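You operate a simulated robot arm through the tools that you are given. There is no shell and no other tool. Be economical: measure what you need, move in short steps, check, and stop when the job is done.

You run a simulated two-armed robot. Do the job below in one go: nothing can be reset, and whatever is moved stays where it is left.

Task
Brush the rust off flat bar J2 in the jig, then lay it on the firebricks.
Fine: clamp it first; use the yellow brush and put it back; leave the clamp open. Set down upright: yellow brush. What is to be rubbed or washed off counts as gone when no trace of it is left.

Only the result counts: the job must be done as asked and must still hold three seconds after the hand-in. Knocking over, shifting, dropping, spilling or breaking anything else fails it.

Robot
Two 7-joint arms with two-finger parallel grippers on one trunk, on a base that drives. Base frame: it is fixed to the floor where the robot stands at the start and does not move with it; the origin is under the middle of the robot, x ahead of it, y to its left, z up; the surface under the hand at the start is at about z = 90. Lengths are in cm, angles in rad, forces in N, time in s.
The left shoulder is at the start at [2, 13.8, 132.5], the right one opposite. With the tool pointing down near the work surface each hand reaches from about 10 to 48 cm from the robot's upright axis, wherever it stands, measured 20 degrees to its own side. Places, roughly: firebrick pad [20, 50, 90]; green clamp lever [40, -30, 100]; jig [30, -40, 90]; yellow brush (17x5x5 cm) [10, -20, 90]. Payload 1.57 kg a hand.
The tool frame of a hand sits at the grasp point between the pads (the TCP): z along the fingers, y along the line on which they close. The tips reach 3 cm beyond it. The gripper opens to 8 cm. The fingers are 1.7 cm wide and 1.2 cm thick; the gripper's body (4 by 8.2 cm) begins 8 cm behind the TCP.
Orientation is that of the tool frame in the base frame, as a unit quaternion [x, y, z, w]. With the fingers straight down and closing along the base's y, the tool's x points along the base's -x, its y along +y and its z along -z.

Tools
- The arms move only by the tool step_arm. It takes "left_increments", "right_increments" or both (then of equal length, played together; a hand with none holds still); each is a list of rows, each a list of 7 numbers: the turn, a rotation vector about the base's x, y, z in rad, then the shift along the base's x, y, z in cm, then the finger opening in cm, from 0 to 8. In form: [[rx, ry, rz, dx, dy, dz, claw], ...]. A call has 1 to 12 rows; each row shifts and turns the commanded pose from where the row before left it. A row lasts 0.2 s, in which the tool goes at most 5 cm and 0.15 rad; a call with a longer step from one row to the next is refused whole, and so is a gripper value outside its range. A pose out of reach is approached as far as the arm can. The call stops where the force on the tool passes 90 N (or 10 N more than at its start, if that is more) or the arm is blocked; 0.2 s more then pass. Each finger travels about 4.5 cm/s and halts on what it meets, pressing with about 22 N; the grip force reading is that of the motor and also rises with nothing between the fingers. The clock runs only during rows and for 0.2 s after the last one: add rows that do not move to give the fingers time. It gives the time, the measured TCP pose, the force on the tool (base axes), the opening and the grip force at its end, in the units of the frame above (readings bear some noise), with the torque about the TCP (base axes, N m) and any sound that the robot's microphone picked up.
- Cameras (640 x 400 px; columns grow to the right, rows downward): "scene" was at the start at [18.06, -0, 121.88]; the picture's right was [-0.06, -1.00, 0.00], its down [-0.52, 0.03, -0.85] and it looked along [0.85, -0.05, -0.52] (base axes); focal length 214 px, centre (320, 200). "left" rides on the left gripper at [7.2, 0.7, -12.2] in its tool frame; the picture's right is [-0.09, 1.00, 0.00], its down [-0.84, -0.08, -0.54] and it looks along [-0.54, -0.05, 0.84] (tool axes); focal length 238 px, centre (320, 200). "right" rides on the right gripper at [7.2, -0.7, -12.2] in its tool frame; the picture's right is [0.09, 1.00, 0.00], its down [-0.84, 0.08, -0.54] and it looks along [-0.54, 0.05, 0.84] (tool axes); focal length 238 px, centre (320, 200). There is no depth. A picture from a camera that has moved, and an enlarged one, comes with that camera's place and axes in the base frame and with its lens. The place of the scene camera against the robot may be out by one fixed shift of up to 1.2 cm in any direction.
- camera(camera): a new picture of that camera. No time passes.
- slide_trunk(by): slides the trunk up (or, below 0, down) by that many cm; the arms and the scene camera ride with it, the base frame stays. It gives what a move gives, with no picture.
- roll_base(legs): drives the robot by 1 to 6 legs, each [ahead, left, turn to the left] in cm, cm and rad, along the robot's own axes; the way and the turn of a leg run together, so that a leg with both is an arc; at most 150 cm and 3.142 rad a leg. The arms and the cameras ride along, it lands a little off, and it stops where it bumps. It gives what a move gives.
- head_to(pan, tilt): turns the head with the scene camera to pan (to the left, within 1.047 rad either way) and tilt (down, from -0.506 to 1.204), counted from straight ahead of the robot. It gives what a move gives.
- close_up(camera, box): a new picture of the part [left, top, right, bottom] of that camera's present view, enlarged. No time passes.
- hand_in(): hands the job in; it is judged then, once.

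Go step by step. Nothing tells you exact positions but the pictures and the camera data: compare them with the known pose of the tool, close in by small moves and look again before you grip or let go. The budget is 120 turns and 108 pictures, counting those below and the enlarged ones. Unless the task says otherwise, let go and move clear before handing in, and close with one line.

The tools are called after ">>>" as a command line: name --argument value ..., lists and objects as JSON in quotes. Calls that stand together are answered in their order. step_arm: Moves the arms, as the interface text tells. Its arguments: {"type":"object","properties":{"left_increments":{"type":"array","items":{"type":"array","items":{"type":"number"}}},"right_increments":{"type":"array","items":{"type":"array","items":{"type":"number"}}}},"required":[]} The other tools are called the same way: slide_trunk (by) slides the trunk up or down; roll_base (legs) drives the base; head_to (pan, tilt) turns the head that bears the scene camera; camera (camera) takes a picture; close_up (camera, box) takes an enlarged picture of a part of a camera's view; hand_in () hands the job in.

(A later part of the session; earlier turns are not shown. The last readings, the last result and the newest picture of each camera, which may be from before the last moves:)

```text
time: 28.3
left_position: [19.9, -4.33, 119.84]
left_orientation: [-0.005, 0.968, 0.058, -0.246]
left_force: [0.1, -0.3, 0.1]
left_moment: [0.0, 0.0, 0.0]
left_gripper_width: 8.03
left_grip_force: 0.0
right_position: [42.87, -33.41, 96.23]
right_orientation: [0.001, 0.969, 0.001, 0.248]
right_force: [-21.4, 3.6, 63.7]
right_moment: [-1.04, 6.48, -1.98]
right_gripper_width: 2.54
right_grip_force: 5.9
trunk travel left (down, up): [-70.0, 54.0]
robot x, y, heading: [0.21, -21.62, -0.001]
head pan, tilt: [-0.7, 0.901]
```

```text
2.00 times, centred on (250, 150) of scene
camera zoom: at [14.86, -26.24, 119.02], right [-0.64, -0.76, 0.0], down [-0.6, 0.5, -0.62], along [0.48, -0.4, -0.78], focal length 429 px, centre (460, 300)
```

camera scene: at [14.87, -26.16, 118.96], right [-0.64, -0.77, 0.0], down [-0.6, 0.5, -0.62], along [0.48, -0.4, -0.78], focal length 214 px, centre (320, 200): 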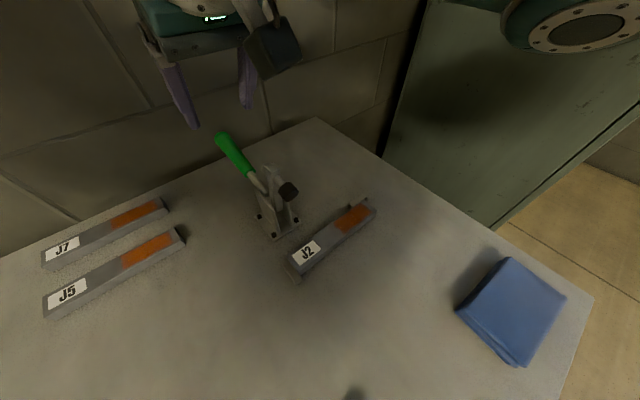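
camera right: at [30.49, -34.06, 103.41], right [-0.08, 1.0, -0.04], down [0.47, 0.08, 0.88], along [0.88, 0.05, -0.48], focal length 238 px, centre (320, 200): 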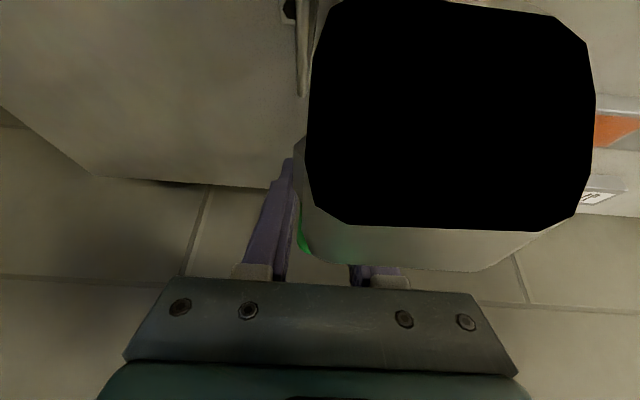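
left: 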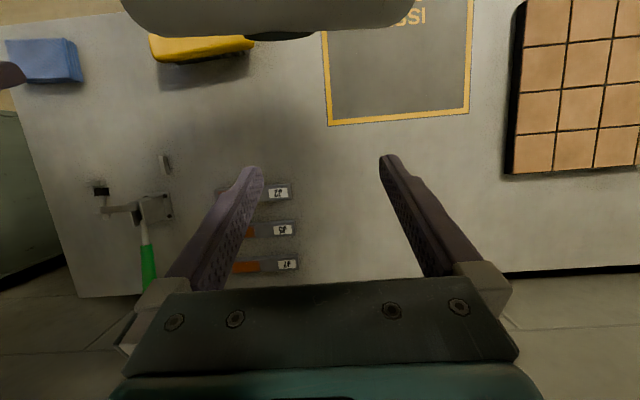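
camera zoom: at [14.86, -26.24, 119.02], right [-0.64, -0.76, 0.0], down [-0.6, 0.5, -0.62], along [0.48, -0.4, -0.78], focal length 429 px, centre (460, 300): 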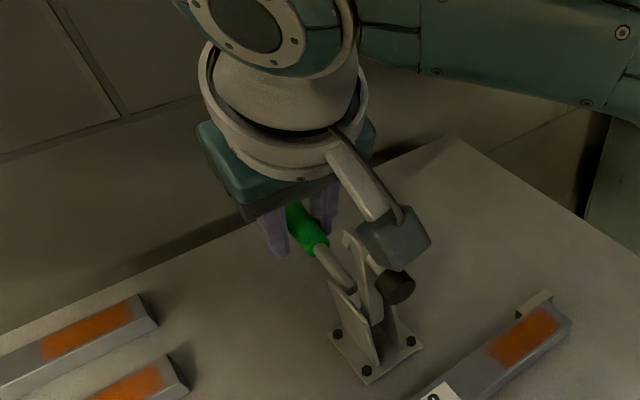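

The wrist camera housing is resting on the clamp arm top, so I must back off. I'll open, go up, and come in with the hand vertical so that the camera clears the arm.

>>> step_arm --right_increments '[[0, 0, 0, 0, 0, 0.7, 6], [0, 0, 0, 0, 0, 0.5, 6], [0, 0, 0, 0, 0, 2, 6], [0, 0, 0, 0, 0, 3, 6], [0, 0, 0, 0, 0, 3.5, 6], [0, 0.125, 0, 0.3, -0.1, 0, 6], [0, 0.125, 0, 0.3, -0.1, 0, 6], [0, 0.125, 0, 0.3, 0, 0, 6], [0, 0.125, 0, 0, 0, 0, 6], [0, 0, 0, 0, 0, 0, 6]]'

>>> camera --camera "right"

>>> close_up --camera "scene" --box '[160, 50, 400, 290]'

```text
time: 30.5
left_position: [19.99, -4.26, 119.73]
left_orientation: [-0.005, 0.967, 0.058, -0.246]
left_force: [0.1, -0.7, 0.1]
left_moment: [0.0, 0.0, 0.0]
left_gripper_width: 7.99
left_grip_force: 0.2
right_position: [43.56, -33.7, 105.94]
right_orientation: [0.0, 1.0, 0.0, -0.002]
right_force: [0.4, -0.2, 0.9]
right_moment: [0.0, 0.0, 0.01]
right_gripper_width: 6.01
right_grip_force: 0.0
trunk travel left (down, up): [-70.0, 54.0]
robot x, y, heading: [-0.06, -21.42, 0.003]
head pan, tilt: [-0.7, 0.901]
```

```text
71 pictures are left
camera right: at [36.23, -34.19, 118.03], right [-0.09, 1.0, 0.0], down [0.84, 0.08, 0.54], along [0.54, 0.05, -0.84], focal length 238 px, centre (320, 200)
```

right: 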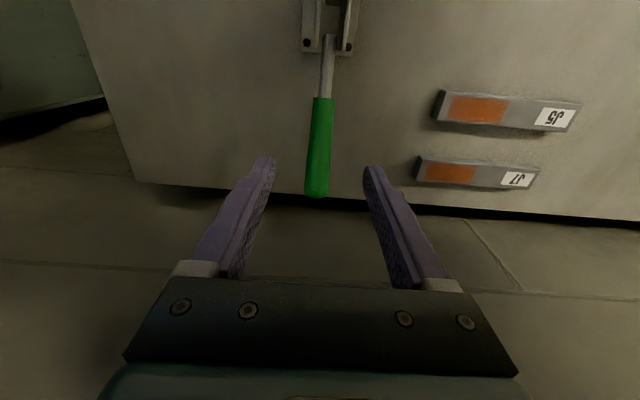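

```text
1.67 times, centred on (280, 170) of scene
camera zoom: at [14.87, -26.16, 118.97], right [-0.64, -0.77, 0.0], down [-0.6, 0.5, -0.62], along [0.48, -0.4, -0.78], focal length 358 px, centre (387, 250)
```

zoom: 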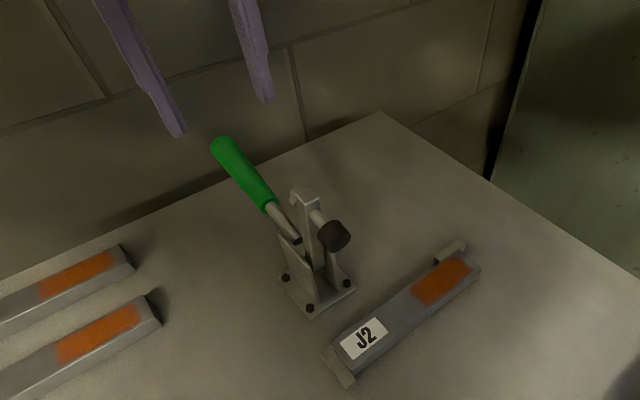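

The clamp is unharmed. Now I lower vertically and grip at x≈43.6.

>>> step_arm --right_increments '[[0, 0, 0, 0, 0, -3, 6], [0, 0, 0, 0, 0, -3, 6], [0, 0, 0, 0, 0, -2, 6], [0, 0, 0, 0, 0, -1.5, 6], [0, 0, 0, 0, 0, 0, 4], [0, 0, 0, 0, 0, 0, 1.5], [0, 0, 0, 0, 0, 0, 1.5], [0, 0, 0, 0, 0, 0, 1.5]]'

>>> camera --camera "right"

```text
time: 32.3
left_position: [19.92, -4.2, 119.67]
left_orientation: [-0.006, 0.968, 0.059, -0.246]
left_force: [0.1, -0.2, -0.1]
left_moment: [0.0, 0.02, -0.01]
left_gripper_width: 8.0
left_grip_force: 0.1
right_position: [43.65, -33.54, 96.31]
right_orientation: [0.0, 1.0, 0.0, -0.001]
right_force: [0.2, 1.3, -1.6]
right_moment: [0.0, -0.05, 0.06]
right_gripper_width: 2.34
right_grip_force: 29.1
trunk travel left (down, up): [-70.0, 54.0]
robot x, y, heading: [0.06, -21.8, 0.004]
head pan, tilt: [-0.7, 0.901]
```

```text
69 pictures are left
camera right: at [36.23, -34.14, 108.5], right [-0.09, 1.0, 0.0], down [0.84, 0.08, 0.54], along [0.54, 0.05, -0.84], focal length 238 px, centre (320, 200)
```

right: 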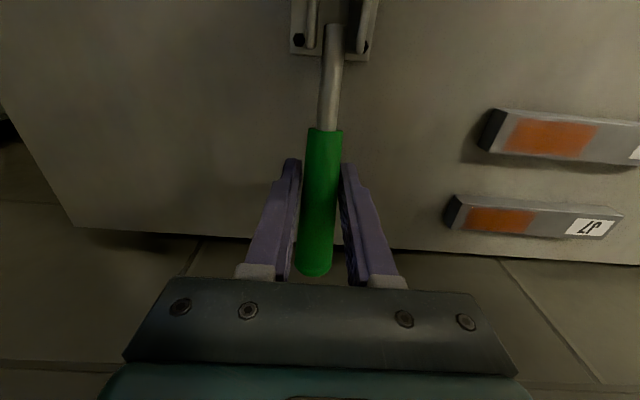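

Lever gripped. I start lifting it along the arc about the pivot and check the force.

>>> step_arm --right_increments '[[0, 0, 0, -0.32, 0, 1.21, 1.5], [0, 0, 0, -0.47, 0, 1.17, 1.5], [0, 0, 0, -0.6, 0, 1.11, 1.5], [0, 0, 0, 0, 0, 0, 1.5]]'

>>> close_up --camera "scene" --box '[160, 50, 400, 290]'

```text
time: 33.3
left_position: [19.94, -4.32, 119.79]
left_orientation: [-0.006, 0.967, 0.059, -0.246]
left_force: [0.1, -0.3, 0.0]
left_moment: [0.01, 0.01, 0.0]
left_gripper_width: 8.03
left_grip_force: 0.1
right_position: [42.05, -33.59, 99.89]
right_orientation: [0.001, 1.0, 0.0, -0.001]
right_force: [1.5, 2.7, -8.6]
right_moment: [-0.06, -0.43, 0.1]
right_gripper_width: 2.4
right_grip_force: 32.5
trunk travel left (down, up): [-70.0, 54.0]
robot x, y, heading: [-0.06, -21.54, 0.002]
head pan, tilt: [-0.7, 0.901]
```

```text
1.67 times, centred on (280, 170) of scene
camera zoom: at [14.84, -26.11, 118.95], right [-0.64, -0.77, 0.0], down [-0.6, 0.51, -0.62], along [0.47, -0.4, -0.78], focal length 358 px, centre (387, 250)
```

zoom: 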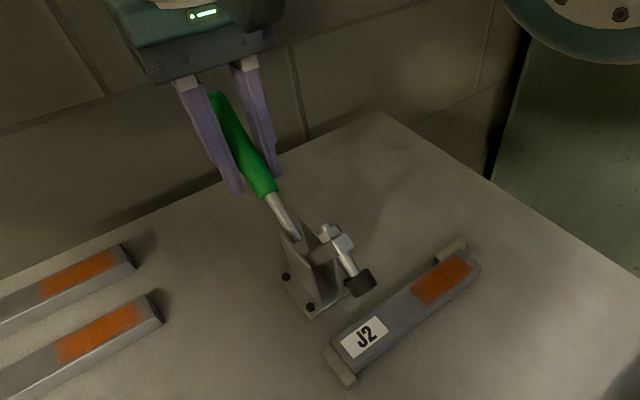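

It moves smoothly and the arm is swinging down ahead of the lever. I continue.

>>> step_arm --right_increments '[[0, -0.06, 0, -0.74, 0, 1.02, 1.5], [0, -0.06, 0, -0.84, 0, 0.93, 1.5], [0, -0.06, 0, -0.96, 0, 0.82, 1.5], [0, 0, 0, 0, 0, 0, 1.5]]'

>>> close_up --camera "scene" --box '[160, 50, 400, 290]'

```text
time: 34.3
left_position: [19.85, -4.09, 119.64]
left_orientation: [-0.006, 0.968, 0.059, -0.245]
left_force: [0.7, 0.1, -0.5]
left_moment: [-0.03, 0.02, -0.01]
left_gripper_width: 8.01
left_grip_force: 0.0
right_position: [39.54, -33.46, 102.63]
right_orientation: [0.0, 0.996, 0.0, 0.089]
right_force: [-1.6, 7.7, -7.4]
right_moment: [-0.05, -0.09, 0.15]
right_gripper_width: 2.37
right_grip_force: 24.8
trunk travel left (down, up): [-70.0, 54.0]
robot x, y, heading: [0.02, -21.56, 0.0]
head pan, tilt: [-0.7, 0.901]
```

```text
1.67 times, centred on (280, 170) of scene
camera zoom: at [14.81, -26.05, 118.94], right [-0.64, -0.77, 0.0], down [-0.6, 0.51, -0.62], along [0.47, -0.4, -0.78], focal length 358 px, centre (387, 250)
```

zoom: 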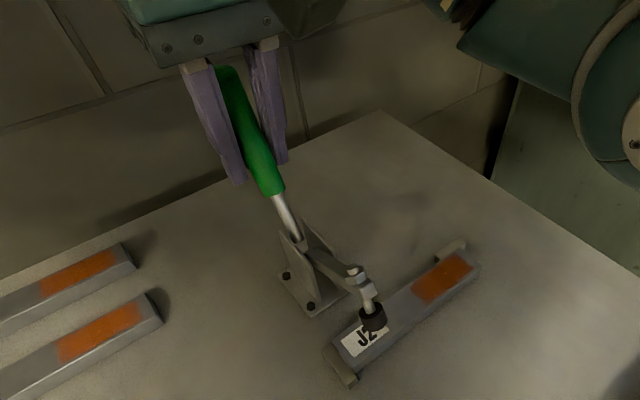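

The foot is about to land on J2. I continue the arc, watching force and sound.

>>> step_arm --right_increments '[[0, -0.06, 0, -1.04, -0.1, 0.71, 1.5], [0, -0.06, 0, -1.13, -0.1, 0.57, 1.5], [0, 0, 0, 0, 0, 0, 1.5]]'

>>> close_up --camera "scene" --box '[160, 50, 400, 290]'

```text
time: 35.1
left_position: [19.82, -4.13, 119.69]
left_orientation: [-0.005, 0.967, 0.06, -0.247]
left_force: [-0.5, 0.4, 0.8]
left_moment: [0.04, -0.03, -0.02]
left_gripper_width: 7.99
left_grip_force: 0.0
right_position: [37.27, -33.59, 104.05]
right_orientation: [0.0, 0.989, 0.001, 0.15]
right_force: [-9.2, 11.8, 3.0]
right_moment: [-0.39, -0.29, -0.06]
right_gripper_width: 2.57
right_grip_force: 6.4
trunk travel left (down, up): [-70.0, 54.0]
robot x, y, heading: [0.18, -22.03, 0.003]
head pan, tilt: [-0.7, 0.901]
```

```text
1.67 times, centred on (280, 170) of scene
camera zoom: at [14.75, -26.02, 118.99], right [-0.64, -0.77, 0.0], down [-0.6, 0.51, -0.62], along [0.47, -0.4, -0.79], focal length 358 px, centre (387, 250)
```

zoom: 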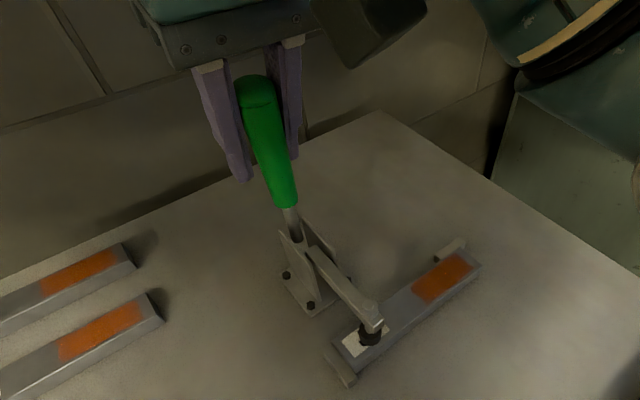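

>>> step_arm --right_increments '[[0, -0.06, 0, -1.18, 0.2, 0.43, 1.5], [0, -0.06, 0, -1.23, 0.1, 0.29, 1.5], [0, 0, 0, 0, 0, 0, 1.5]]'

>>> close_up --camera "scene" --box '[160, 50, 400, 290]'

```text
time: 35.9
left_position: [19.93, -4.07, 119.8]
left_orientation: [-0.005, 0.968, 0.059, -0.245]
left_force: [-0.3, 0.3, 0.3]
left_moment: [0.03, -0.01, -0.01]
left_gripper_width: 8.0
left_grip_force: 0.1
right_position: [35.19, -33.53, 104.93]
right_orientation: [0.002, 0.978, -0.001, 0.21]
right_force: [7.5, 4.3, -1.7]
right_moment: [0.06, -0.16, -0.01]
right_gripper_width: 2.35
right_grip_force: 17.0
trunk travel left (down, up): [-70.0, 54.0]
robot x, y, heading: [0.28, -22.17, 0.002]
head pan, tilt: [-0.7, 0.901]
```

```text
1.67 times, centred on (280, 170) of scene
camera zoom: at [14.96, -26.11, 118.99], right [-0.64, -0.76, 0.0], down [-0.6, 0.51, -0.62], along [0.48, -0.4, -0.78], focal length 358 px, centre (387, 250)
```

zoom: 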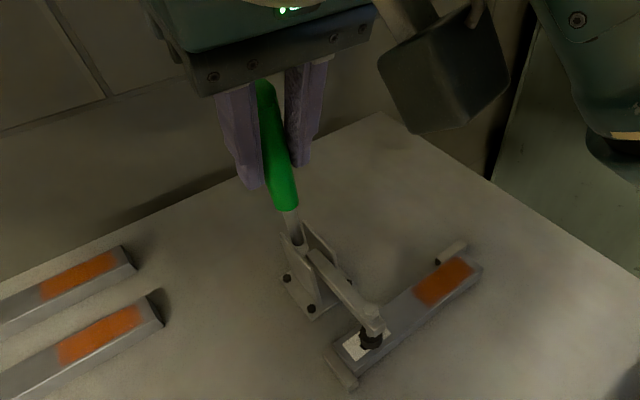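

>>> step_arm --right_increments '[[0, -0.1, 0, -1.25, 0.1, 0.14, 1.5], [0, -0.1, 0, -1.26, 0, -0.02, 1.5], [0, 0, 0, 0, 0, 0, 1.5]]'

>>> close_up --camera "scene" --box '[160, 50, 400, 290]'

```text
time: 36.7
left_position: [19.87, -4.15, 119.68]
left_orientation: [-0.005, 0.967, 0.059, -0.246]
left_force: [-0.8, 0.1, 0.9]
left_moment: [0.0, 0.0, 0.0]
left_gripper_width: 7.99
left_grip_force: 0.1
right_position: [32.22, -33.3, 104.79]
right_orientation: [0.001, 0.953, -0.001, 0.304]
right_force: [-0.2, -0.5, 0.0]
right_moment: [-0.03, -0.06, 0.0]
right_gripper_width: 1.49
right_grip_force: 0.0
trunk travel left (down, up): [-70.0, 54.0]
robot x, y, heading: [0.13, -21.78, 0.001]
head pan, tilt: [-0.7, 0.901]
```

```text
1.67 times, centred on (280, 170) of scene
camera zoom: at [14.82, -26.17, 118.98], right [-0.64, -0.76, 0.0], down [-0.6, 0.5, -0.62], along [0.47, -0.4, -0.78], focal length 358 px, centre (387, 250)
```

zoom: 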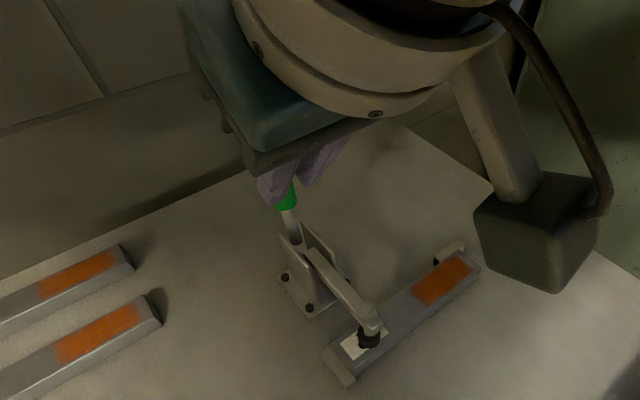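

The fingers slipped off the handle at the end of travel. I look with the hand camera to see the lever's state.

>>> camera --camera "right"

>>> camera --camera "scene"

```text
63 pictures are left
camera right: at [19.18, -34.03, 110.45], right [-0.07, 1.0, -0.05], down [0.37, 0.08, 0.93], along [0.93, 0.05, -0.37], focal length 238 px, centre (320, 200)
```

right: 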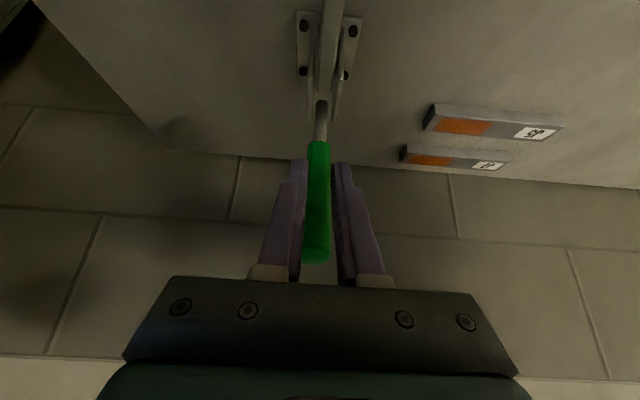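

```text
62 pictures are left
camera scene: at [14.82, -26.17, 118.98], right [-0.64, -0.76, 0.0], down [-0.6, 0.5, -0.62], along [0.47, -0.4, -0.78], focal length 214 px, centre (320, 200)
```

scene: 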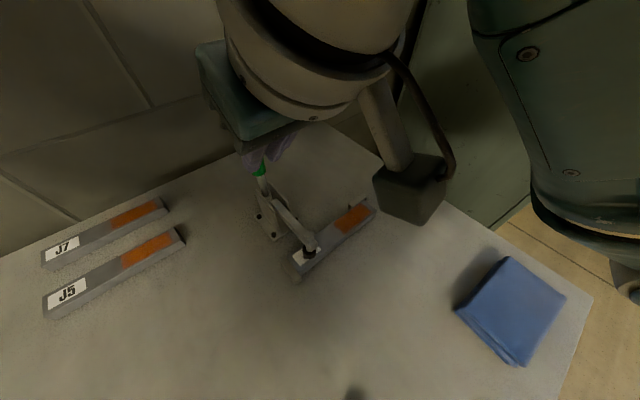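

The lever seems to stand at around 75°, beyond the fingers. I raise the hand clear and look properly at the clamp.

>>> step_arm --right_increments '[[0, 0, 0, -2, 0, 2, 4], [0, 0, 0, -3, 0, 3, 6], [0, 0, 0, 0, -1, 4, 6], [0, 0, 0, 0, -3, 3, 6], [0, 0, 0, 0, -3, 0, 6], [0, 0, 0, 0, -3, 0, 6], [0, 0, 0, 0, 0, 0, 6]]'

>>> camera --camera "scene"

>>> close_up --camera "scene" --box '[220, 120, 400, 290]'

>>> camera --camera "right"

```text
time: 37.5
left_position: [19.9, -4.16, 119.82]
left_orientation: [-0.006, 0.967, 0.059, -0.246]
left_force: [0.3, -0.6, -0.7]
left_moment: [0.04, 0.01, 0.04]
left_gripper_width: 7.99
left_grip_force: 0.2
right_position: [30.28, -39.13, 109.36]
right_orientation: [0.082, 0.958, -0.061, 0.27]
right_force: [-1.4, 0.4, -0.1]
right_moment: [-0.04, -0.01, 0.02]
right_gripper_width: 5.99
right_grip_force: 0.0
right hand out of reach, approached as far as the arm can: row 2, 3, 4
trunk travel left (down, up): [-70.0, 54.0]
robot x, y, heading: [-0.08, -22.26, -0.004]
head pan, tilt: [-0.7, 0.901]
stopped in row 4 (right hand): the arm was blocked; the commanded pose is now the measured one
```

```text
61 pictures are left
camera scene: at [15.08, -26.57, 119.59], right [-0.66, -0.75, 0.0], down [-0.55, 0.48, -0.68], along [0.51, -0.45, -0.73], focal length 214 px, centre (320, 200)
```

scene: 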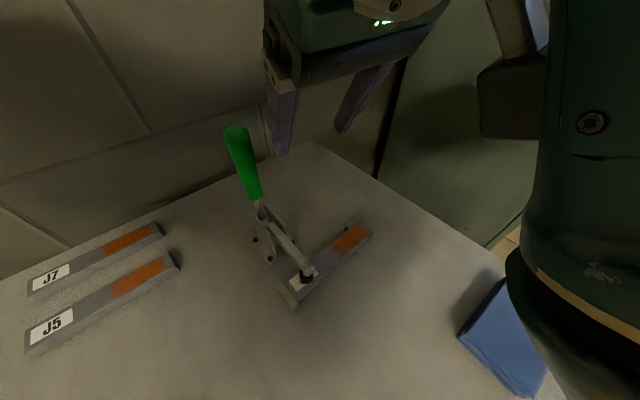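

```text
2.35 times, centred on (310, 205) of scene
camera zoom: at [15.08, -26.57, 119.59], right [-0.66, -0.75, 0.0], down [-0.55, 0.48, -0.68], along [0.51, -0.45, -0.73], focal length 505 px, centre (344, 188)
```

zoom: 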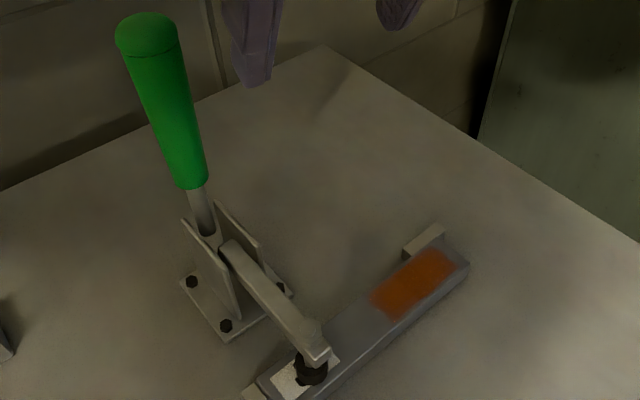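

```text
59 pictures are left
camera right: at [17.82, -37.0, 115.85], right [0.11, 0.99, -0.12], down [0.45, 0.06, 0.89], along [0.89, -0.15, -0.43], focal length 238 px, centre (320, 200)
```

right: 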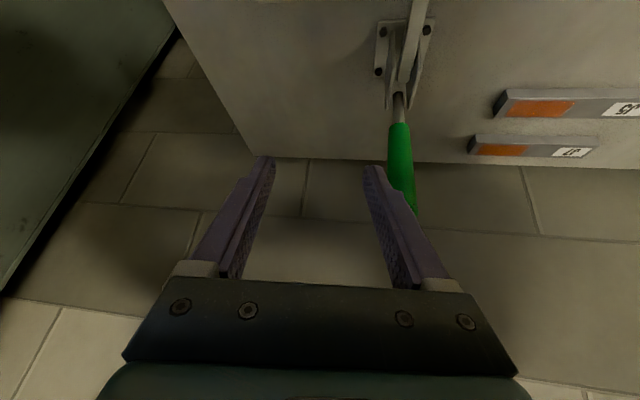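

The clamp is closed with its foot on J2 (my arm brushed the robot's own head, so I'll reset the head). Next I straighten the hand, drive back left and look for the brush.

>>> step_arm --right_increments '[[0.031, 0.137, 0.042, 0, -1, 1, 6], [0.031, 0.137, 0.042, 0, -1, 1, 6], [0.031, 0.137, 0.042, 0, -1, 1, 6], [0.031, 0.137, 0.042, 0, -1, 1, 8], [0, 0, 0, -1, 0, 0, 8], [0, 0, 0, -1, 0, 0, 8]]'

>>> roll_base --legs '[[0, 10, 0]]'

>>> head_to --pan -0.7 --tilt 1.0

>>> camera --camera "scene"

```text
time: 38.9
left_position: [19.93, -4.14, 119.7]
left_orientation: [-0.006, 0.967, 0.058, -0.246]
left_force: [-0.7, 0.2, -0.2]
left_moment: [-0.02, 0.04, -0.01]
left_gripper_width: 7.99
left_grip_force: 0.1
right_position: [32.37, -48.26, 101.44]
right_orientation: [0.014, 1.0, -0.012, 0.002]
right_force: [-0.5, 0.2, 0.1]
right_moment: [0.0, 0.01, -0.02]
right_gripper_width: 8.01
right_grip_force: 0.0
right hand out of reach, approached as far as the arm can: row 1, 2, 3, 4, 5, 6
trunk travel left (down, up): [-70.0, 54.0]
robot x, y, heading: [-0.09, -21.89, 0.002]
head pan, tilt: [-0.7, 0.901]
```

```text
time: 40.1
left_position: [19.77, 5.55, 119.78]
left_orientation: [-0.005, 0.967, 0.059, -0.246]
left_force: [-0.5, 0.5, 0.2]
left_moment: [-0.02, 0.0, 0.0]
left_gripper_width: 8.0
left_grip_force: 0.1
right_position: [32.34, -38.28, 101.35]
right_orientation: [0.011, 1.0, -0.014, -0.001]
right_force: [0.5, -0.1, 0.9]
right_moment: [0.04, -0.02, -0.01]
right_gripper_width: 7.99
right_grip_force: 0.1
trunk travel left (down, up): [-70.0, 54.0]
robot x, y, heading: [-0.34, -11.69, 0.007]
head pan, tilt: [-0.7, 0.901]
```

```text
time: 40.7
left_position: [19.96, 5.55, 119.75]
left_orientation: [-0.005, 0.967, 0.059, -0.246]
left_force: [-0.4, 0.1, 0.3]
left_moment: [0.03, -0.01, 0.01]
left_gripper_width: 8.01
left_grip_force: 0.1
right_position: [32.48, -38.6, 101.2]
right_orientation: [0.014, 1.0, -0.018, -0.001]
right_force: [-0.8, 0.6, -1.0]
right_moment: [0.01, -0.03, 0.02]
right_gripper_width: 7.99
right_grip_force: 0.0
trunk travel left (down, up): [-70.0, 54.0]
robot x, y, heading: [0.25, -11.79, 0.003]
head pan, tilt: [-0.7, 1.0]
```

```text
58 pictures are left
camera scene: at [15.16, -16.13, 119.09], right [-0.61, -0.79, 0.0], down [-0.61, 0.47, -0.63], along [0.5, -0.39, -0.77], focal length 214 px, centre (320, 200)
```

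scene: 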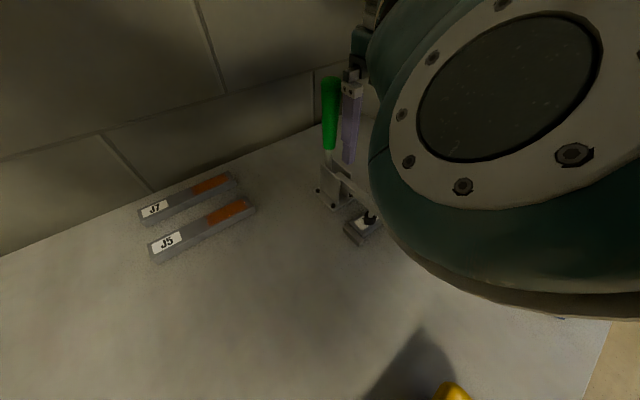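

The hand ended up right beside the lever. I carefully move it to the right and narrow the fingers, then check.

>>> step_arm --right_increments '[[0, 0, 0, 0, -1, 0, 7], [0, 0, 0, 0, -2, 0, 5], [0, 0, 0, 0, -2, 1, 5], [0, 0, 0, 0, 0, 2, 5], [0, 0, 0, -2, 0, 2, 5], [0, 0, 0, 0, 0, 0, 5]]'

>>> camera --camera "scene"

>>> camera --camera "right"

```text
time: 42.1
left_position: [19.84, 5.64, 119.74]
left_orientation: [-0.005, 0.967, 0.059, -0.246]
left_force: [0.7, 0.3, 0.6]
left_moment: [0.01, -0.02, 0.01]
left_gripper_width: 8.0
left_grip_force: 0.0
right_position: [30.21, -43.45, 106.24]
right_orientation: [0.011, 1.0, -0.014, 0.001]
right_force: [0.7, 0.8, -0.6]
right_moment: [0.01, 0.0, -0.01]
right_gripper_width: 5.0
right_grip_force: 0.0
trunk travel left (down, up): [-70.0, 54.0]
robot x, y, heading: [-0.11, -12.29, -0.003]
head pan, tilt: [-0.7, 1.0]
```

```text
57 pictures are left
camera scene: at [14.42, -15.97, 118.24], right [-0.64, -0.77, 0.0], down [-0.64, 0.54, -0.54], along [0.41, -0.35, -0.84], focal length 214 px, centre (320, 200)
```

scene: 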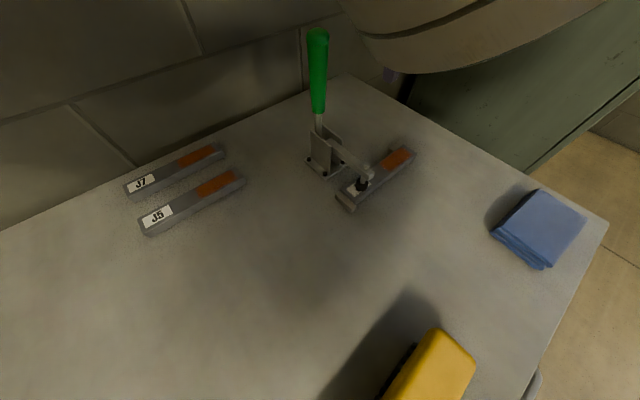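

```text
56 pictures are left
camera right: at [22.99, -43.52, 118.39], right [-0.07, 1.0, -0.03], down [0.84, 0.07, 0.54], along [0.54, 0.01, -0.84], focal length 238 px, centre (320, 200)
```

right: 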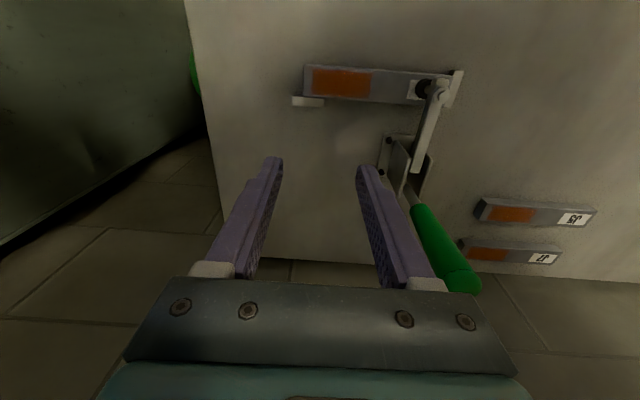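

Clamp is closed (lever ~80°, foot on J2). The brush is near (6.5, -18), too close to the robot, so I turn the hand for it and back the base up 8 cm.

>>> step_arm --right_increments '[[0, 0, 0.143, -2, 0, 0.5, 6], [0, 0, 0.143, -2, 0, 0.5, 6], [0, 0, 0.143, -2, 0, 0, 8], [0, 0, 0.143, -2, 1, 0, 8], [0, 0, 0.143, -1.5, 2, 0, 8], [0, 0, 0.143, -1.5, 2, 0, 8], [0, 0, 0.143, 0, 2, 0, 8], [0, 0, 0.143, 0, 2, 0, 8], [0, 0, 0.143, 0, 2, 0, 8], [0, 0, 0.143, 0, 2, 0, 8], [0, 0, 0.141, 0, 2, 0, 8], [0, 0, 0, 0, 0, 0, 8]]'

>>> roll_base --legs '[[-8, 3, 0]]'

>>> camera --camera "right"

>>> camera --camera "scene"

```text
time: 44.7
left_position: [19.85, 5.59, 119.65]
left_orientation: [-0.006, 0.967, 0.058, -0.246]
left_force: [1.0, -0.5, -0.4]
left_moment: [0.02, 0.01, 0.02]
left_gripper_width: 8.0
left_grip_force: 0.1
right_position: [24.37, -44.78, 105.17]
right_orientation: [-0.698, 0.716, -0.01, 0.009]
right_force: [-0.1, -0.9, 1.0]
right_moment: [-0.01, -0.01, 0.01]
right_gripper_width: 8.02
right_grip_force: 0.1
right hand out of reach, approached as far as the arm can: row 1, 2, 4, 5, 6, 7, 8, 9, 10, 11
trunk travel left (down, up): [-70.0, 54.0]
robot x, y, heading: [-0.36, -12.03, 0.0]
head pan, tilt: [-0.7, 1.0]
```

```text
time: 45.8
left_position: [11.94, 8.61, 119.55]
left_orientation: [-0.005, 0.967, 0.059, -0.246]
left_force: [-0.1, 1.0, -0.2]
left_moment: [-0.01, 0.0, 0.01]
left_gripper_width: 8.0
left_grip_force: 0.2
right_position: [16.32, -41.86, 105.15]
right_orientation: [-0.698, 0.716, -0.009, 0.008]
right_force: [1.1, -0.5, -0.3]
right_moment: [0.01, 0.0, -0.02]
right_gripper_width: 8.04
right_grip_force: 0.0
trunk travel left (down, up): [-70.0, 54.0]
robot x, y, heading: [-7.84, -9.01, -0.001]
head pan, tilt: [-0.7, 1.0]
```

```text
55 pictures are left
camera right: at [16.38, -48.99, 117.29], right [-1.0, -0.07, -0.03], down [-0.07, 0.84, 0.54], along [-0.01, 0.54, -0.84], focal length 238 px, centre (320, 200)
```

right: 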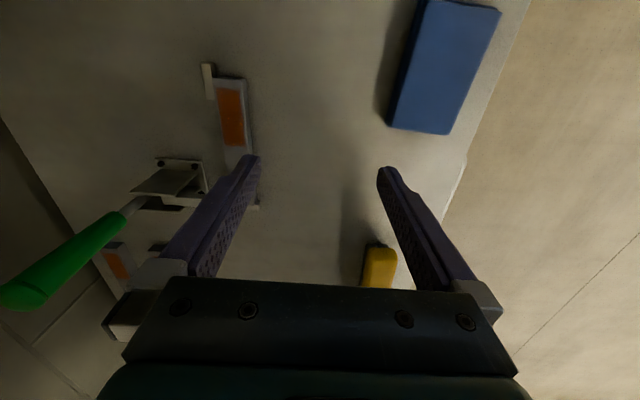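

```text
54 pictures are left
camera scene: at [6.43, -12.98, 118.24], right [-0.64, -0.77, 0.0], down [-0.64, 0.54, -0.54], along [0.41, -0.35, -0.84], focal length 214 px, centre (320, 200)
```

scene: 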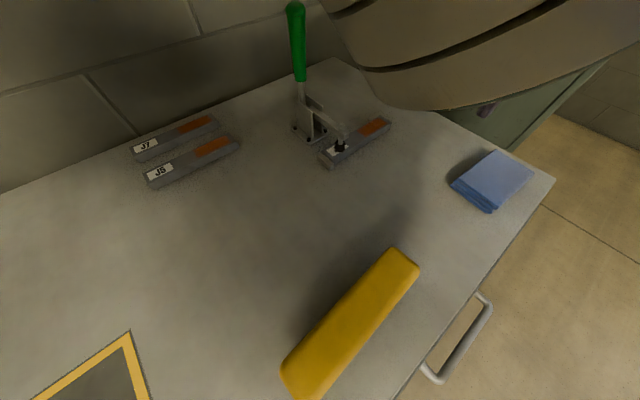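

The arm is folded tightly near the head. I slide the trunk up a little to give it room, then move toward the brush at moderate height.

>>> slide_trunk --by 10

>>> step_arm --right_increments '[[0, 0, 0, 0, 2, -2, 8], [0, 0, 0, -1, 2, -2, 8], [0, 0, 0, -1, 2, -2, 8], [0, 0, 0, -1, 2, -2, 8], [0, 0, 0, -1, 2, 0, 8], [0, 0, 0, -1, 2, 0, 8], [0, 0, 0, -1, 2, 0, 8], [0, 0, 0, -1, 2, 0, 8], [0, 0, 0, 0, 0, 0, 8]]'

>>> camera --camera "scene"

>>> camera --camera "right"

```text
time: 47.1
left_position: [11.93, 8.72, 129.63]
left_orientation: [-0.006, 0.968, 0.059, -0.246]
left_force: [0.3, 0.1, -1.0]
left_moment: [-0.03, 0.01, 0.02]
left_gripper_width: 7.99
left_grip_force: 0.1
right_position: [16.37, -41.79, 115.21]
right_orientation: [-0.698, 0.716, -0.01, 0.009]
right_force: [0.6, 0.1, 0.8]
right_moment: [0.01, 0.02, -0.02]
right_gripper_width: 7.99
right_grip_force: 0.0
trunk travel left (down, up): [-80.0, 44.0]
robot x, y, heading: [-8.32, -9.07, 0.0]
head pan, tilt: [-0.7, 1.0]
```

```text
time: 48.8
left_position: [11.95, 8.68, 129.6]
left_orientation: [-0.005, 0.968, 0.059, -0.246]
left_force: [-0.3, 0.3, 0.6]
left_moment: [-0.02, 0.0, 0.01]
left_gripper_width: 7.99
left_grip_force: 0.1
right_position: [11.92, -34.62, 106.63]
right_orientation: [-0.702, 0.708, -0.066, -0.033]
right_force: [0.1, 0.1, -0.5]
right_moment: [0.0, 0.04, -0.03]
right_gripper_width: 7.99
right_grip_force: 0.0
right hand out of reach, approached as far as the arm can: row 1, 2
trunk travel left (down, up): [-80.0, 44.0]
robot x, y, heading: [-8.37, -8.99, 0.004]
head pan, tilt: [-0.7, 1.0]
stopped in row 8 (right hand): the arm was blocked; the commanded pose is now the measured one
```

```text
53 pictures are left
camera scene: at [6.44, -12.99, 128.24], right [-0.64, -0.77, 0.0], down [-0.64, 0.54, -0.54], along [0.41, -0.35, -0.84], focal length 214 px, centre (320, 200)
```

scene: 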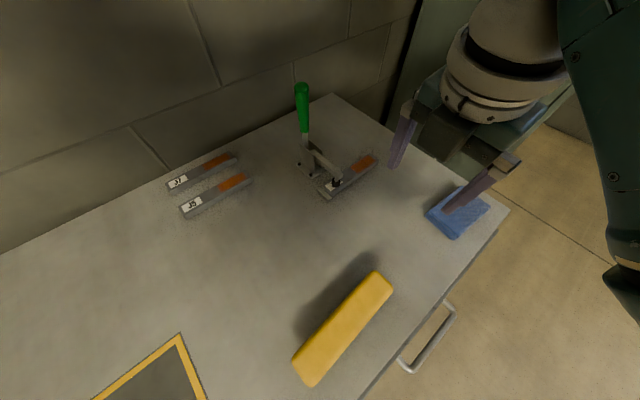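

```text
52 pictures are left
camera right: at [11.8, -40.04, 119.66], right [-1.0, -0.08, -0.03], down [-0.09, 0.91, 0.41], along [-0.01, 0.42, -0.91], focal length 238 px, centre (320, 200)
```

right: 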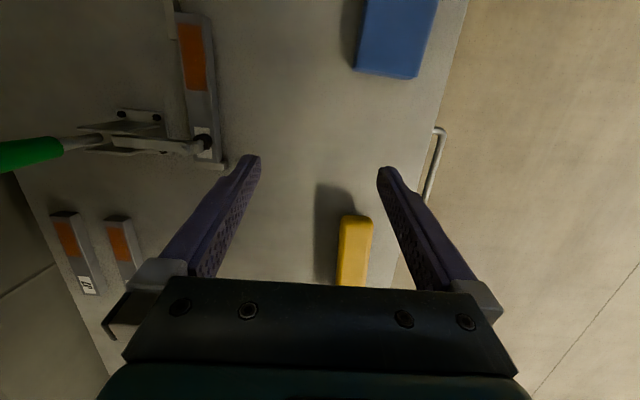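

The arm folds badly this close in. I drive the base back and left so the brush falls in the comfortable zone ahead of the right shoulder, then bring the hand over it.

>>> roll_base --legs '[[-12, 5, 0]]'

>>> step_arm --right_increments '[[0.14, 0.046, 0, 1, 0.5, 0, 8], [0, 0, 0, 1.5, 2, 0, 8], [0, 0, 0, 1.5, 2, 0, 8], [0, 0, 0, 1.5, 2, 0, 8], [0, 0, 0, 1, 2, 0, 8], [0, 0, 0, 0, 2, 0, 8], [0, 0, 0, 0, 0, 0, 8]]'

>>> camera --camera "right"

>>> camera --camera "scene"

```text
time: 50.1
left_position: [-0.08, 13.66, 129.71]
left_orientation: [-0.006, 0.967, 0.058, -0.246]
left_force: [0.0, 0.6, -0.1]
left_moment: [0.02, -0.02, 0.01]
left_gripper_width: 8.0
left_grip_force: 0.0
right_position: [-0.03, -29.43, 106.56]
right_orientation: [-0.7, 0.71, -0.067, -0.033]
right_force: [0.4, -0.5, 0.8]
right_moment: [0.02, -0.02, 0.02]
right_gripper_width: 8.01
right_grip_force: 0.0
trunk travel left (down, up): [-80.0, 44.0]
robot x, y, heading: [-19.84, -4.08, 0.001]
head pan, tilt: [-0.7, 1.0]
```

```text
time: 51.9
left_position: [-0.18, 13.73, 129.72]
left_orientation: [-0.006, 0.967, 0.059, -0.247]
left_force: [1.2, -0.4, -0.3]
left_moment: [-0.02, 0.0, -0.02]
left_gripper_width: 7.99
left_grip_force: 0.1
right_position: [6.77, -22.06, 106.25]
right_orientation: [-0.698, 0.715, -0.031, -0.024]
right_force: [-0.1, 0.1, 0.1]
right_moment: [0.01, 0.01, 0.0]
right_gripper_width: 8.01
right_grip_force: 0.0
right hand out of reach, approached as far as the arm can: row 1
trunk travel left (down, up): [-80.0, 44.0]
robot x, y, heading: [-20.43, -3.86, 0.002]
head pan, tilt: [-0.7, 1.0]
stopped in row 7 (right hand): the arm was blocked; the commanded pose is now the measured one
```

```text
51 pictures are left
camera right: at [7.01, -28.3, 118.89], right [-1.0, -0.07, -0.01], down [-0.06, 0.88, 0.48], along [-0.03, 0.47, -0.88], focal length 238 px, centre (320, 200)
```

right: 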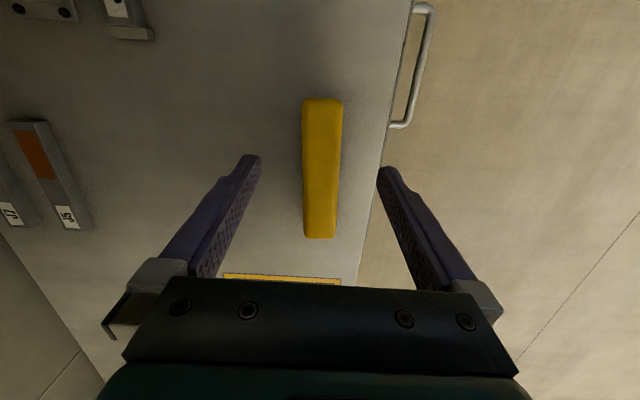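

```text
50 pictures are left
camera scene: at [-5.61, -7.88, 128.24], right [-0.64, -0.77, 0.0], down [-0.65, 0.54, -0.54], along [0.41, -0.35, -0.84], focal length 214 px, centre (320, 200)
```

scene: 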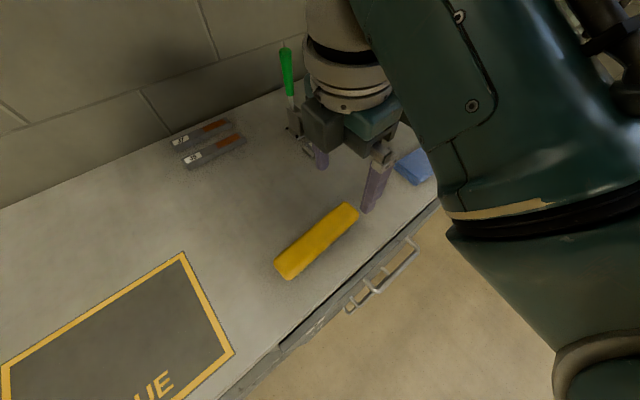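

The brush's centre is at (6.25, -18.2), turned by about 0.05 rad. I align and lower part way.

>>> step_arm --right_increments '[[0.078, 0.012, 0.071, 0, 0, -1, 8], [0, 0, 0, -0.3, 2, -1, 8], [0, 0, 0, -0.2, 1.8, -1.5, 8], [0, 0, 0, 0, 0, -2, 8], [0, 0, 0, 0, 0, -2, 8], [0, 0, 0, 0, 0, 0, 8]]'

>>> camera --camera "right"

>>> camera --camera "scene"

```text
time: 53.3
left_position: [-0.08, 13.75, 129.79]
left_orientation: [-0.006, 0.967, 0.059, -0.247]
left_force: [0.1, 0.3, 0.6]
left_moment: [0.01, 0.01, -0.05]
left_gripper_width: 8.01
left_grip_force: 0.0
right_position: [6.17, -17.76, 98.72]
right_orientation: [0.725, -0.689, -0.006, -0.005]
right_force: [-0.6, 0.1, -0.2]
right_moment: [-0.01, -0.01, 0.0]
right_gripper_width: 8.0
right_grip_force: 0.2
trunk travel left (down, up): [-80.0, 44.0]
robot x, y, heading: [-20.06, -4.01, 0.002]
head pan, tilt: [-0.7, 1.0]
```

```text
49 pictures are left
camera right: at [7.14, -25.06, 110.67], right [-0.99, -0.14, 0.0], down [-0.12, 0.82, 0.56], along [-0.08, 0.55, -0.83], focal length 238 px, centre (320, 200)
```

right: 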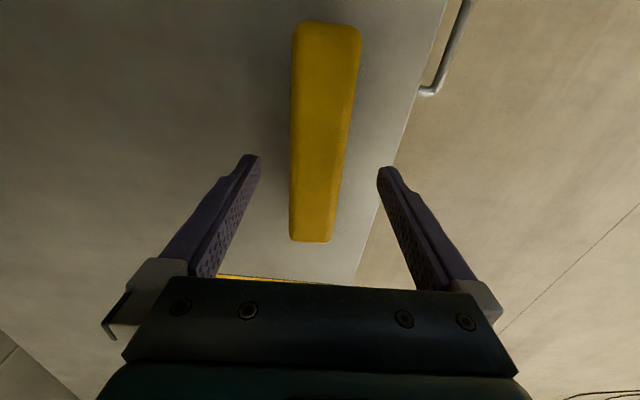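

```text
48 pictures are left
camera scene: at [-5.61, -7.87, 128.24], right [-0.64, -0.77, 0.0], down [-0.65, 0.54, -0.54], along [0.41, -0.35, -0.84], focal length 214 px, centre (320, 200)
```

scene: 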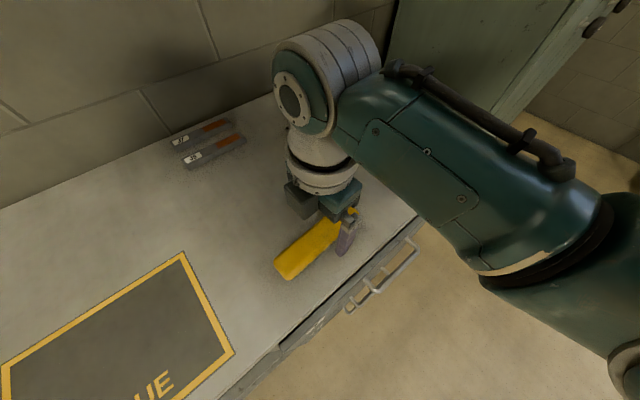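

Well aligned. I lower around the yellow block and grip.

>>> step_arm --right_increments '[[0, 0, 0.015, 0.15, -0.3, -1.5, 8], [0, 0, 0, 0, 0, -1.5, 8], [0, 0, 0, 0, 0, -1.2, 8], [0, 0, 0, 0, 0, 0, 6], [0, 0, 0, 0, 0, 0, 3.5], [0, 0, 0, 0, 0, 0, 3.5], [0, 0, 0, 0, 0, 0, 3.5]]'

>>> camera --camera "right"

```text
time: 54.9
left_position: [-0.25, 13.78, 129.78]
left_orientation: [-0.006, 0.967, 0.059, -0.247]
left_force: [0.1, -0.4, -0.7]
left_moment: [0.0, 0.03, -0.01]
left_gripper_width: 7.97
left_grip_force: 0.1
right_position: [6.39, -18.16, 94.76]
right_orientation: [0.73, -0.683, -0.006, -0.005]
right_force: [0.4, -0.1, -0.4]
right_moment: [0.0, -0.04, 0.0]
right_gripper_width: 4.13
right_grip_force: 21.8
trunk travel left (down, up): [-80.0, 44.0]
robot x, y, heading: [-19.98, -3.82, -0.001]
head pan, tilt: [-0.7, 1.0]
```

```text
47 pictures are left
camera right: at [7.33, -25.37, 106.63], right [-0.99, -0.16, 0.0], down [-0.13, 0.82, 0.56], along [-0.09, 0.55, -0.83], focal length 238 px, centre (320, 200)
```

right: 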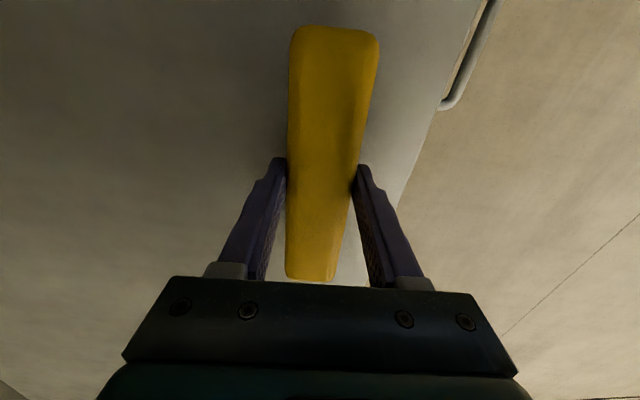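

Brush gripped. I lift it, check it, then drive so that the jig is in the comfortable zone.

>>> step_arm --right_increments '[[0, 0, 0, 0, 0, 2, 3.5], [0, 0, 0, 0, 0, 4, 3.5], [0, 0, 0, 0, 0, 4, 3.5], [0, 0, 0, 0, 0, 2, 3.5], [0, 0, 0, 0, 0, 0, 3.5]]'

>>> roll_base --legs '[[18, -20, 0]]'

>>> camera --camera "right"

>>> camera --camera "scene"

```text
time: 56.1
left_position: [-0.13, 13.68, 129.64]
left_orientation: [-0.006, 0.967, 0.059, -0.247]
left_force: [-0.6, 0.6, 0.0]
left_moment: [0.0, 0.01, 0.02]
left_gripper_width: 8.01
left_grip_force: 0.1
right_position: [6.31, -17.99, 106.6]
right_orientation: [0.729, -0.685, -0.007, -0.005]
right_force: [-0.6, -0.1, -1.8]
right_moment: [-0.01, -0.01, 0.0]
right_gripper_width: 4.17
right_grip_force: 22.1
trunk travel left (down, up): [-80.0, 44.0]
robot x, y, heading: [-20.13, -4.05, 0.002]
head pan, tilt: [-0.7, 1.0]
```

```text
time: 58.0
left_position: [17.96, -6.47, 129.75]
left_orientation: [-0.006, 0.968, 0.058, -0.246]
left_force: [0.2, 1.1, 0.2]
left_moment: [0.03, 0.03, 0.01]
left_gripper_width: 8.03
left_grip_force: 0.1
right_position: [24.45, -38.13, 106.52]
right_orientation: [0.728, -0.685, -0.006, -0.005]
right_force: [0.5, 0.6, -1.2]
right_moment: [0.0, 0.0, -0.03]
right_gripper_width: 4.14
right_grip_force: 22.3
trunk travel left (down, up): [-80.0, 44.0]
robot x, y, heading: [-1.8, -23.71, -0.005]
head pan, tilt: [-0.7, 1.0]
```

```text
46 pictures are left
camera right: at [25.44, -45.5, 118.56], right [-0.99, -0.15, 0.0], down [-0.13, 0.82, 0.56], along [-0.08, 0.55, -0.83], focal length 238 px, centre (320, 200)
```

right: 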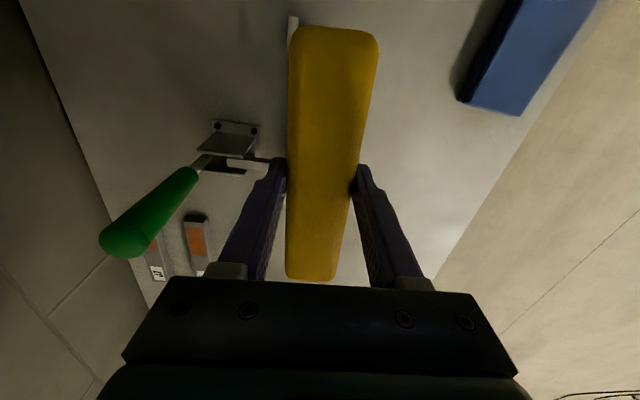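

```text
45 pictures are left
camera scene: at [12.44, -28.08, 128.24], right [-0.64, -0.76, 0.0], down [-0.64, 0.54, -0.54], along [0.41, -0.35, -0.84], focal length 214 px, centre (320, 200)
```

scene: 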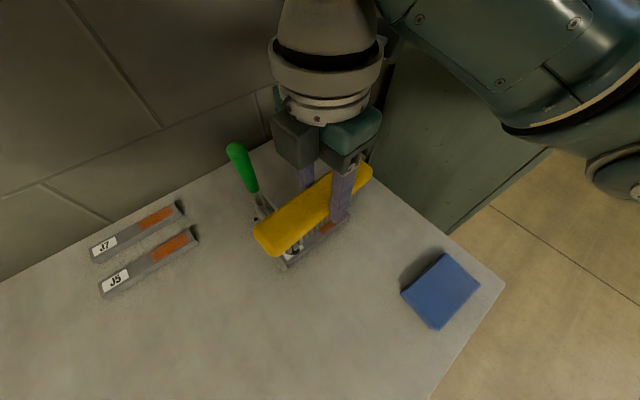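

I move the brush over the rust end, clear of the clamp foot, and lower to just above the bar.

>>> step_arm --right_increments '[[-0.015, 0, -0.061, 0.5, -2, 0, 3.5], [0, 0, 0, 0.5, -3, 0, 3.5], [0, 0, 0, 0.5, -2.9, 0, 3.5], [0, 0, 0, 0.3, 0, -3, 3.5], [0, 0, 0, 0, 0, -3, 3.5], [0, 0, 0, 0, 0, -2.5, 3.5], [0, 0, 0, 0, 0, 0, 3.5]]'

>>> camera --camera "scene"

>>> camera --camera "right"

```text
time: 59.6
left_position: [17.95, -6.47, 129.68]
left_orientation: [-0.005, 0.967, 0.059, -0.246]
left_force: [-0.7, -0.2, 0.0]
left_moment: [-0.02, 0.01, 0.04]
left_gripper_width: 8.02
left_grip_force: 0.1
right_position: [26.36, -46.23, 97.91]
right_orientation: [0.708, -0.707, -0.001, 0.001]
right_force: [-0.3, -0.3, -1.5]
right_moment: [0.01, 0.03, -0.01]
right_gripper_width: 4.14
right_grip_force: 22.2
trunk travel left (down, up): [-80.0, 44.0]
robot x, y, heading: [-1.79, -23.93, -0.003]
head pan, tilt: [-0.7, 1.0]
```

```text
44 pictures are left
camera scene: at [12.44, -28.08, 128.24], right [-0.64, -0.76, 0.0], down [-0.64, 0.54, -0.54], along [0.41, -0.35, -0.84], focal length 214 px, centre (320, 200)
```

scene: 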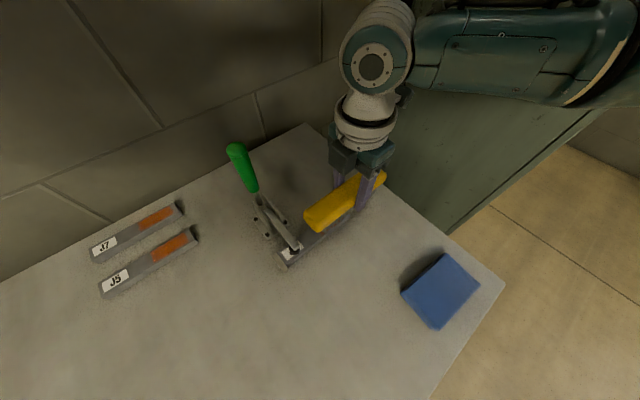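

```text
43 pictures are left
camera right: at [26.83, -53.35, 110.02], right [-1.0, -0.09, 0.0], down [-0.08, 0.84, 0.54], along [-0.05, 0.54, -0.84], focal length 238 px, centre (320, 200)
```

right: 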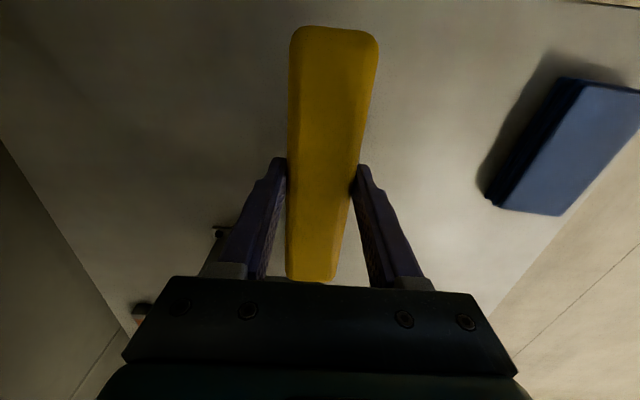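

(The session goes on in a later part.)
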